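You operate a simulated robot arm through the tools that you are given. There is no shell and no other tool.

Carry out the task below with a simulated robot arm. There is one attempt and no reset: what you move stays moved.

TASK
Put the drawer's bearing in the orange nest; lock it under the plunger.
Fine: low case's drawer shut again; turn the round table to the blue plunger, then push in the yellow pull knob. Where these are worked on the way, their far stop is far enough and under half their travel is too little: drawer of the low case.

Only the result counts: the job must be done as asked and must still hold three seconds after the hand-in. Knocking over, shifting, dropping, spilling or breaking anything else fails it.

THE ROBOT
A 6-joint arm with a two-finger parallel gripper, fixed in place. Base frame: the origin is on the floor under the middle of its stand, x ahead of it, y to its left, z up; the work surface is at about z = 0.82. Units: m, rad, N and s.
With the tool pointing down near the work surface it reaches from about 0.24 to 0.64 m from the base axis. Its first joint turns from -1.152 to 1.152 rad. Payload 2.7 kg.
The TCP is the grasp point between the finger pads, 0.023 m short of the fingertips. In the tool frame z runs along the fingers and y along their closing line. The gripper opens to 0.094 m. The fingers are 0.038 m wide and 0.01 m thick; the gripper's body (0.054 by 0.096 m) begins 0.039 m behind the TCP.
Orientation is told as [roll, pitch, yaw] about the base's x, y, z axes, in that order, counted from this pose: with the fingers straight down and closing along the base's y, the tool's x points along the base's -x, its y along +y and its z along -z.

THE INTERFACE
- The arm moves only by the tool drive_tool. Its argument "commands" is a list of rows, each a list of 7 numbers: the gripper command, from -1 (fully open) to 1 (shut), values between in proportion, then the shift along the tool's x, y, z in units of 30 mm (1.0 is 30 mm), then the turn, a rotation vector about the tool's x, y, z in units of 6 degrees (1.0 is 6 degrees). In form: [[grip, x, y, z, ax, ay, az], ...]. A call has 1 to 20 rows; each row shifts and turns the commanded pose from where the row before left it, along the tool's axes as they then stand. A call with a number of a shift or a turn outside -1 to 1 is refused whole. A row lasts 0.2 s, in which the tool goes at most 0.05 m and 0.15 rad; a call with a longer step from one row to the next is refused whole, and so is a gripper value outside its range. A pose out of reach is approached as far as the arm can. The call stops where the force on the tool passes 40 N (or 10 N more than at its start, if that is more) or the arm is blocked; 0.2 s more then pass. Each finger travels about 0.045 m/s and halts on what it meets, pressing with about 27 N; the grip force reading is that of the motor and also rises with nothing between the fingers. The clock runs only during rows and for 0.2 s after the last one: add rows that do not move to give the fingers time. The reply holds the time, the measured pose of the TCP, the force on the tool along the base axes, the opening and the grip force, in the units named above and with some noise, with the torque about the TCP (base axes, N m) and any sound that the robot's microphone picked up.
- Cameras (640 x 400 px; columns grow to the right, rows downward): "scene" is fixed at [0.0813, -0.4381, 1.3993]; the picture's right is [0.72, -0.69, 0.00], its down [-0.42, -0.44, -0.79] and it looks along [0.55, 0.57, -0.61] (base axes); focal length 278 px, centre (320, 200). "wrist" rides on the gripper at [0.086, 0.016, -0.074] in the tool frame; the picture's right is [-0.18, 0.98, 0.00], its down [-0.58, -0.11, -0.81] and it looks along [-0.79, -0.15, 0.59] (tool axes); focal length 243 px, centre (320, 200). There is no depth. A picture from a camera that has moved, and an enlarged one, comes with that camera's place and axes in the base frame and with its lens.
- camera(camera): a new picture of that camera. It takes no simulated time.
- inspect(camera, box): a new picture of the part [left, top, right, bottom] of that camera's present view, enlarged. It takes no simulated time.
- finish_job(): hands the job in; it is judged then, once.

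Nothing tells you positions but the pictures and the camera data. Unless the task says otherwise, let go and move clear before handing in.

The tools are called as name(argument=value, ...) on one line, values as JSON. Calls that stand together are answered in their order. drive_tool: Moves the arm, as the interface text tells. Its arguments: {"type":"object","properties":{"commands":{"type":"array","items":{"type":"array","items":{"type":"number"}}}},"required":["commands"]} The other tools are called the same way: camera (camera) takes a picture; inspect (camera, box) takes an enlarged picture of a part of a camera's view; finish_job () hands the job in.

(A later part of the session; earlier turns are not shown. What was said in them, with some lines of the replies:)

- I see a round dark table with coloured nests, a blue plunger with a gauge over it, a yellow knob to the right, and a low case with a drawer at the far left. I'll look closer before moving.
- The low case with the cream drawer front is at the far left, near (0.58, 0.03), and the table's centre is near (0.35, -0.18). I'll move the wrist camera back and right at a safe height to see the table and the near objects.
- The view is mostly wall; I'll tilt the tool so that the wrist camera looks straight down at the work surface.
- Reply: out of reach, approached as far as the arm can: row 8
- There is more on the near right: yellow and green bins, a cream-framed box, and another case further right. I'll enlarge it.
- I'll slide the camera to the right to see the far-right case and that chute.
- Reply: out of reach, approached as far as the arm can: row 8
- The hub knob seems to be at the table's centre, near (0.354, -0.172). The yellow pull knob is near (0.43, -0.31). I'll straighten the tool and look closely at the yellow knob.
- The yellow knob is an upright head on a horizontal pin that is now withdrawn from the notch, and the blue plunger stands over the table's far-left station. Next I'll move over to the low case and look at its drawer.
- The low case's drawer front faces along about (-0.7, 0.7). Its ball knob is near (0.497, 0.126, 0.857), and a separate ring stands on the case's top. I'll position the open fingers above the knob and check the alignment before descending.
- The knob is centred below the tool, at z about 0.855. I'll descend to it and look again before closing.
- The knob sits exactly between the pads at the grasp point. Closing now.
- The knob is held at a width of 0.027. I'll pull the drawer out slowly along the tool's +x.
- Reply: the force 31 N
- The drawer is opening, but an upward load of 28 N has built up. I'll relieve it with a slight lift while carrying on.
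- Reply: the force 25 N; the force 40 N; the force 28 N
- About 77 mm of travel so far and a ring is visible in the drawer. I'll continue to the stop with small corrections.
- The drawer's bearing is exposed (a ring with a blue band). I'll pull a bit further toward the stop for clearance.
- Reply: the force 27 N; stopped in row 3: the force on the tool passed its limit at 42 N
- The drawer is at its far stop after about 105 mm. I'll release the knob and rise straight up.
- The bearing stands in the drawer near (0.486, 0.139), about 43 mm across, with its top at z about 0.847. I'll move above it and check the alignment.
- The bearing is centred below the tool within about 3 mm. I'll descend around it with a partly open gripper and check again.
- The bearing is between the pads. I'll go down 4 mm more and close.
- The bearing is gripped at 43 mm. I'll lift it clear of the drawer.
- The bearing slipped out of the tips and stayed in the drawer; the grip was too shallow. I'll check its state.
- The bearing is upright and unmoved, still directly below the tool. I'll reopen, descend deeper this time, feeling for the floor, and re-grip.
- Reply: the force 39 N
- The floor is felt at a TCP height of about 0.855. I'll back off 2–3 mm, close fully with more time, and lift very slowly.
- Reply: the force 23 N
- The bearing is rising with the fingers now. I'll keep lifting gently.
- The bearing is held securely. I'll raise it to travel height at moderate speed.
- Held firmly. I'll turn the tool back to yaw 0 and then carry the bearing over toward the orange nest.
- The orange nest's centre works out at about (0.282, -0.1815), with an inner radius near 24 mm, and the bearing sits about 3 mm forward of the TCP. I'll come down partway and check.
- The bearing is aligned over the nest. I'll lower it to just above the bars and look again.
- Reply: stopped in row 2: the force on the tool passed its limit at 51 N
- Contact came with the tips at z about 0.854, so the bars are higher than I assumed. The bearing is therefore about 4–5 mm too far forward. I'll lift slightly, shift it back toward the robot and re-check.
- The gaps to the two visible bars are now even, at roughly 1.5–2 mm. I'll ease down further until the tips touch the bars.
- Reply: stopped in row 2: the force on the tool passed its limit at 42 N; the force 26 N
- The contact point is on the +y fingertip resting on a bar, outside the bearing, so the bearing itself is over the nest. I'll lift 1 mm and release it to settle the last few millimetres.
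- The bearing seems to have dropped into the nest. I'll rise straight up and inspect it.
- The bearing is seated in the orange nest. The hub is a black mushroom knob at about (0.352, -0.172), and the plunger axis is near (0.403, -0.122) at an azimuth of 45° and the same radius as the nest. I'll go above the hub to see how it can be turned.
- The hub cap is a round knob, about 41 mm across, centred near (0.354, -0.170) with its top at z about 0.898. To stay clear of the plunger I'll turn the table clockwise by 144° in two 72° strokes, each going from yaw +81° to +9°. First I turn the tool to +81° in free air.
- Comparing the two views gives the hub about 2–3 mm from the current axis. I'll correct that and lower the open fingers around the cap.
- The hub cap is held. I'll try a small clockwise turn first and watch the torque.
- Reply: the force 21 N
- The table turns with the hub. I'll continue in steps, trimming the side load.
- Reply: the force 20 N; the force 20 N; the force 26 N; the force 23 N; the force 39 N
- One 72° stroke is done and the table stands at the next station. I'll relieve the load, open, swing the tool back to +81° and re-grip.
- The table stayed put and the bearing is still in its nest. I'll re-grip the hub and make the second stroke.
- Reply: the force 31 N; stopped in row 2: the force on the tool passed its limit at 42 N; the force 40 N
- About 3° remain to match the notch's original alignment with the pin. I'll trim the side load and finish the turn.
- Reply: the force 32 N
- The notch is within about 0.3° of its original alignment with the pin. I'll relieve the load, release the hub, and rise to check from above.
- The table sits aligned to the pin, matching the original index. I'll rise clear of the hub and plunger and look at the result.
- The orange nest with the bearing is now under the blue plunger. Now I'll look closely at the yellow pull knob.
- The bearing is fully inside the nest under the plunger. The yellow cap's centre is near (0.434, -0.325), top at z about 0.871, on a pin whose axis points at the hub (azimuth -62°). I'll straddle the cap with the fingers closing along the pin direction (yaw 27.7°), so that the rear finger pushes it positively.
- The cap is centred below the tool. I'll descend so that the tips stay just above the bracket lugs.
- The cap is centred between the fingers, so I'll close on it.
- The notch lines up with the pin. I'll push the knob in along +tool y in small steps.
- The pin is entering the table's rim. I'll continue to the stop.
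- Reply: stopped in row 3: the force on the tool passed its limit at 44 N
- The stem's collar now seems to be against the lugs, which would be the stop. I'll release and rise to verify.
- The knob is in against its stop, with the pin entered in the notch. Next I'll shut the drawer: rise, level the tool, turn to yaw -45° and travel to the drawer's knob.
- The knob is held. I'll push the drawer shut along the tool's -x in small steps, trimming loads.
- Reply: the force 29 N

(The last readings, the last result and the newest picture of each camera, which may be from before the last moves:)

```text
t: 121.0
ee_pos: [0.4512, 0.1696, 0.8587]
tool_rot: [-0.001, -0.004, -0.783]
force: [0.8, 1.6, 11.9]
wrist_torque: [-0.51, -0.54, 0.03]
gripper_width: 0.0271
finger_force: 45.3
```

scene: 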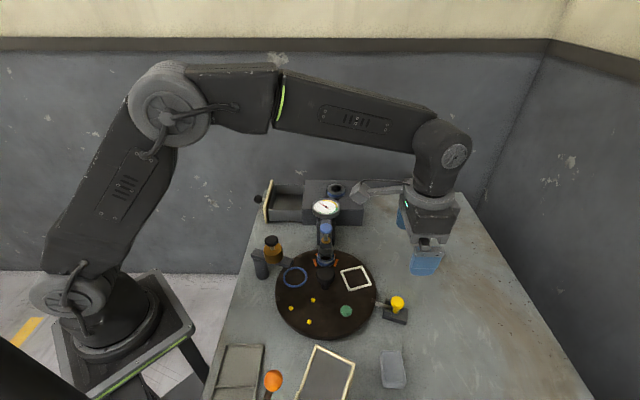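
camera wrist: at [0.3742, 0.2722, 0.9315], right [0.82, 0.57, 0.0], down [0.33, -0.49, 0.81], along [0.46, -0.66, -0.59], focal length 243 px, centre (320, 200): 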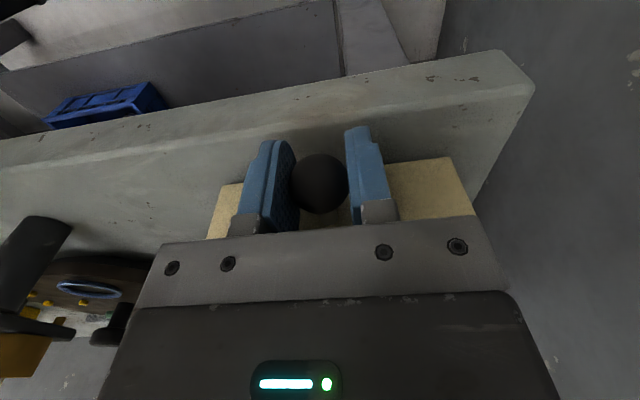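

drive_tool(commands=[[0.8, -0.3, 0, -0.01, 0, 0, 0], [0.8, -0.3, 0.005, 0, 0, 0, 0], [0.8, -0.3, 0, 0, 0, 0, 0]])

drive_tool(commands=[[0.8, -0.3, 0, 0, 0, 0, 0], [0.8, -0.3, 0, 0, 0, 0, 0]])

```text
t: 121.8
ee_pos: [0.4717, 0.1506, 0.8572]
tool_rot: [-0.003, 0.0, -0.784]
force: [-5.7, -4.4, 9.3]
wrist_torque: [-0.4, -0.31, 0.09]
gripper_width: 0.0274
finger_force: 44.7
```

```text
t: 122.4
ee_pos: [0.4837, 0.1367, 0.858]
tool_rot: [0.001, -0.003, -0.786]
force: [-4.0, -3.1, 10.4]
wrist_torque: [0.52, 0.58, -0.03]
gripper_width: 0.0272
finger_force: 44.8
```

drive_tool(commands=[[0.8, -0.2, 0, -0.005, 0, 0, 0], [0.8, -0.15, 0, 0, 0, 0, 0], [0.8, -0.1, 0, 0, 0, 0, 0], [0.8, -0.08, 0, 0, 0, 0, 0], [0.8, -0.06, 0, 0, 0, 0, 0], [0.8, -0.06, 0, 0, 0, 0, 0]])

inspect(camera="scene", box=[240, 150, 400, 250])

```text
t: 123.8
ee_pos: [0.4965, 0.1263, 0.8584]
tool_rot: [-0.005, 0.002, -0.784]
force: [-24.7, -7.0, 17.2]
wrist_torque: [-0.59, -0.69, -0.01]
gripper_width: 0.0275
finger_force: 45.1
```

```text
4.00 times, centred on (320, 200) of scene
camera zoom: at [0.0804, -0.4383, 1.3993], right [0.72, -0.69, 0.0], down [-0.42, -0.44, -0.79], along [0.55, 0.57, -0.61], focal length 1113 px, centre (320, 200)
```

zoom: 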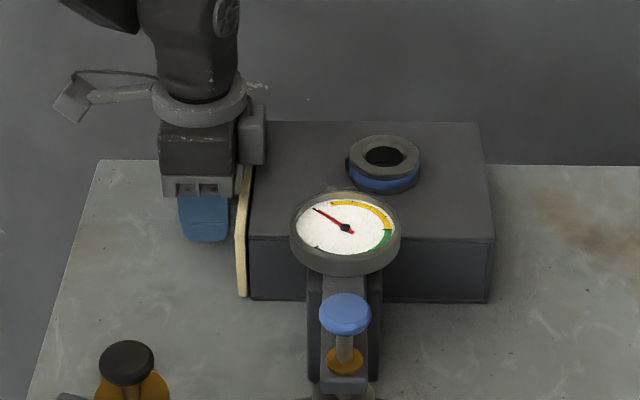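

drive_tool(commands=[[0.8, -0.05, -0.02, -0.015, 0, 0, 0], [0.8, -0.05, 0, 0, 0, 0, 0], [0.8, 0, 0, 0, 0, 0, 0]])

```text
t: 124.4
ee_pos: [0.4961, 0.1261, 0.8576]
tool_rot: [-0.008, 0.006, -0.783]
force: [-9.1, 1.3, 7.6]
wrist_torque: [-0.11, 0.1, 0.08]
gripper_width: 0.0273
finger_force: 45.1
stopped in row 2: the force on the tool passed its limit at 42 N (the readings are from after the stop); the commanded pose is now the measured one
```

The drawer is at its closed stop. I'll release the knob, rise and check everything.

drive_tool(commands=[[0.3, 0, 0, 0, 0, 0, 0], [0, 0, 0, 0, 0, 0, 0], [-0.5, 0, 0, 0, 0, 0, 0], [-1, 0, 0, 0, 0, 0, 0], [-1, 0, 0, 0, 0, 0, 0], [-1, 0, 0, 0, 0, 0, 0], [-1, 0, 0, -0.4, 0, 0, 0], [-1, 0, 0, -0.9, 0, 0, 0], [-1, 0, 0, -0.9, 0, 0, 0], [-1, 0, 0, -0.9, 0, 0, 0], [-1, 0, 0, -0.9, 0, 0, 0], [-1, 0, 0, -0.9, 0, 0, 0], [-1, 0, 0, -0.9, 0, 0, 0], [-1, 0.5, 0.5, -0.5, 0, 0, 0], [-1, 0.6, 0.5, 0, 0, 0, 0]])

camera(camera="wrist")

camera(camera="scene")

inspect(camera="scene", box=[240, 160, 440, 285])

inspect(camera="scene", box=[265, 235, 425, 345])

```text
t: 127.6
ee_pos: [0.4961, 0.1698, 1.0467]
tool_rot: [-0.008, 0.004, -0.783]
force: [-0.2, 0.3, 1.1]
wrist_torque: [0.03, -0.02, 0.02]
gripper_width: 0.0939
finger_force: 0.0
```

```text
taken
camera wrist: at [0.4485, 0.2428, 1.1212], right [0.82, 0.57, -0.01], down [0.34, -0.49, 0.8], along [0.45, -0.67, -0.59], focal length 243 px, centre (320, 200)
```

wrist: 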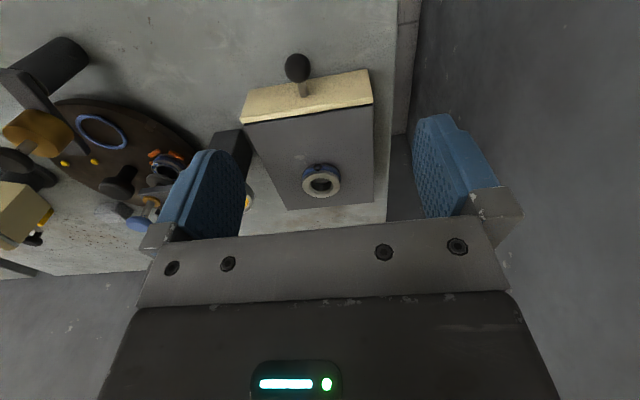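

```text
taken
```

scene: 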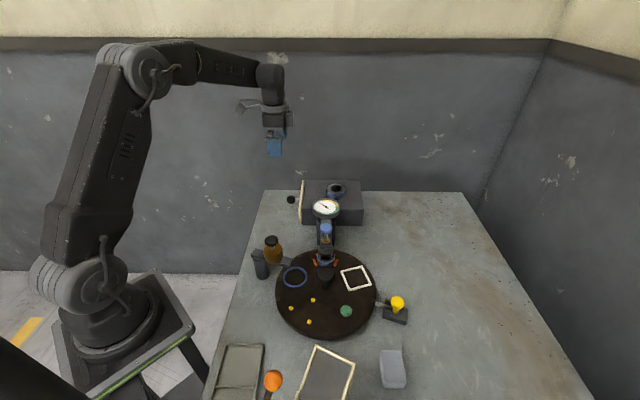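

```text
3.20 times, centred on (340, 222) of scene
camera zoom: at [0.0812, -0.4381, 1.3993], right [0.72, -0.69, 0.0], down [-0.42, -0.44, -0.79], along [0.55, 0.57, -0.61], focal length 891 px, centre (256, 128)
```

zoom: 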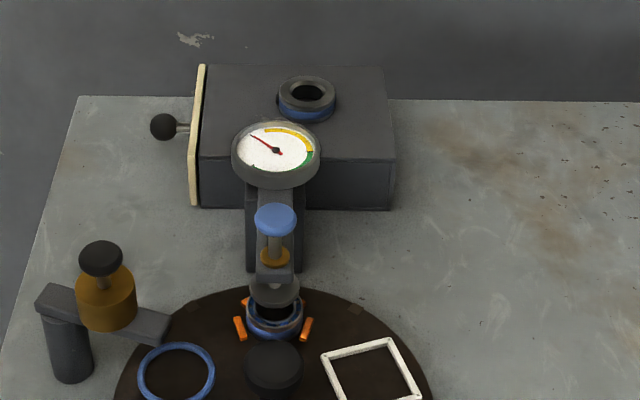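

```text
3.64 times, centred on (345, 290) of scene
camera zoom: at [0.0812, -0.4381, 1.3993], right [0.72, -0.69, 0.0], down [-0.42, -0.44, -0.79], along [0.55, 0.57, -0.61], focal length 1012 px, centre (229, -127)
```

zoom: 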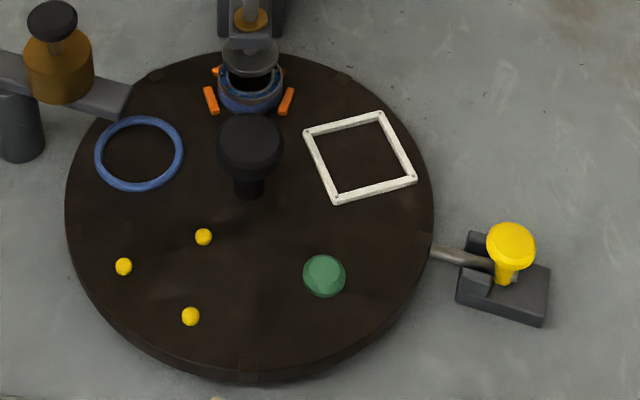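

inspect(camera="scene", box=[370, 285, 418, 325])

inspect(camera="scene", box=[300, 240, 350, 280])

```text
10.00 times, centred on (394, 305) of scene
camera zoom: at [0.0812, -0.4381, 1.3993], right [0.72, -0.69, 0.0], down [-0.42, -0.44, -0.79], along [0.55, 0.57, -0.61], focal length 2783 px, centre (-420, -850)
```

zoom: 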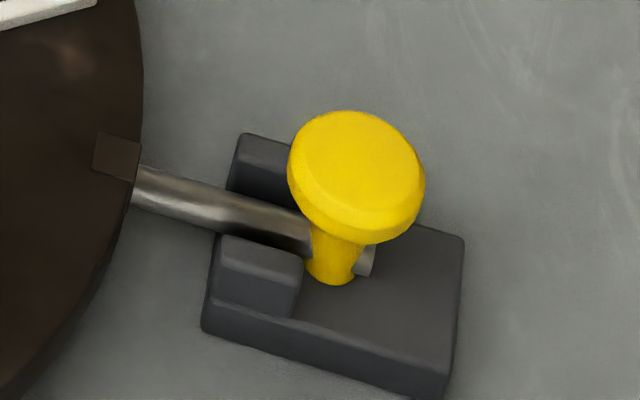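

```text
10.00 times, centred on (325, 260) of scene
camera zoom: at [0.0812, -0.4381, 1.3993], right [0.72, -0.69, 0.0], down [-0.42, -0.44, -0.79], along [0.55, 0.57, -0.61], focal length 2783 px, centre (270, -400)
```

zoom: 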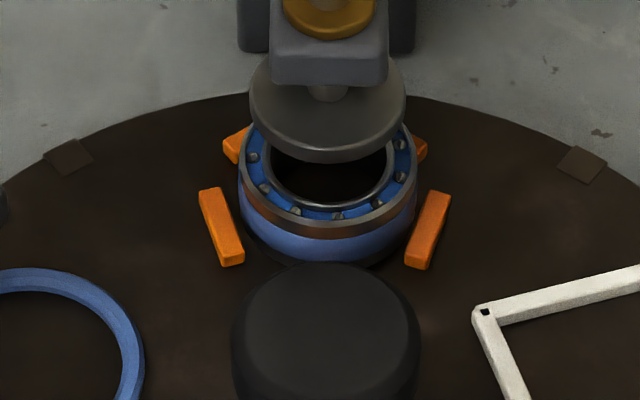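

The bearing sits in the orange nest directly under the blue plunger. The yellow knob is in against its lugs with the pin in the notch, the drawer is shut as at the start, and nothing else has moved. The gripper is open and clear, so I'm handing the job in.

finish_job()

```text
The job is handed in.
```

The job is handed in, and I haven't seen the judge's verdict. The final pictures show it as asked:

- **Bearing:** it came out of the low case's drawer and sits in the orange nest. The first grip slipped on the way up. The bearing stayed upright in the drawer, and the second grip held.
- **Round table:** I turned it 144° clockwise by its hub in two strokes, so the orange nest stands under the blue plunger.
- **Yellow pull knob:** it is pushed in against its stop, with the pin in the table's rim notch.
- **Drawer:** I pulled it to its far stop and have since pushed it back to its closed stop. Its front lines up with the first picture.

I did not press the plunger down. I took "lock it" to mean the yellow pin, since the task only names that. The ring on top of the case and the other objects look unmoved. The gripper is open and clear.
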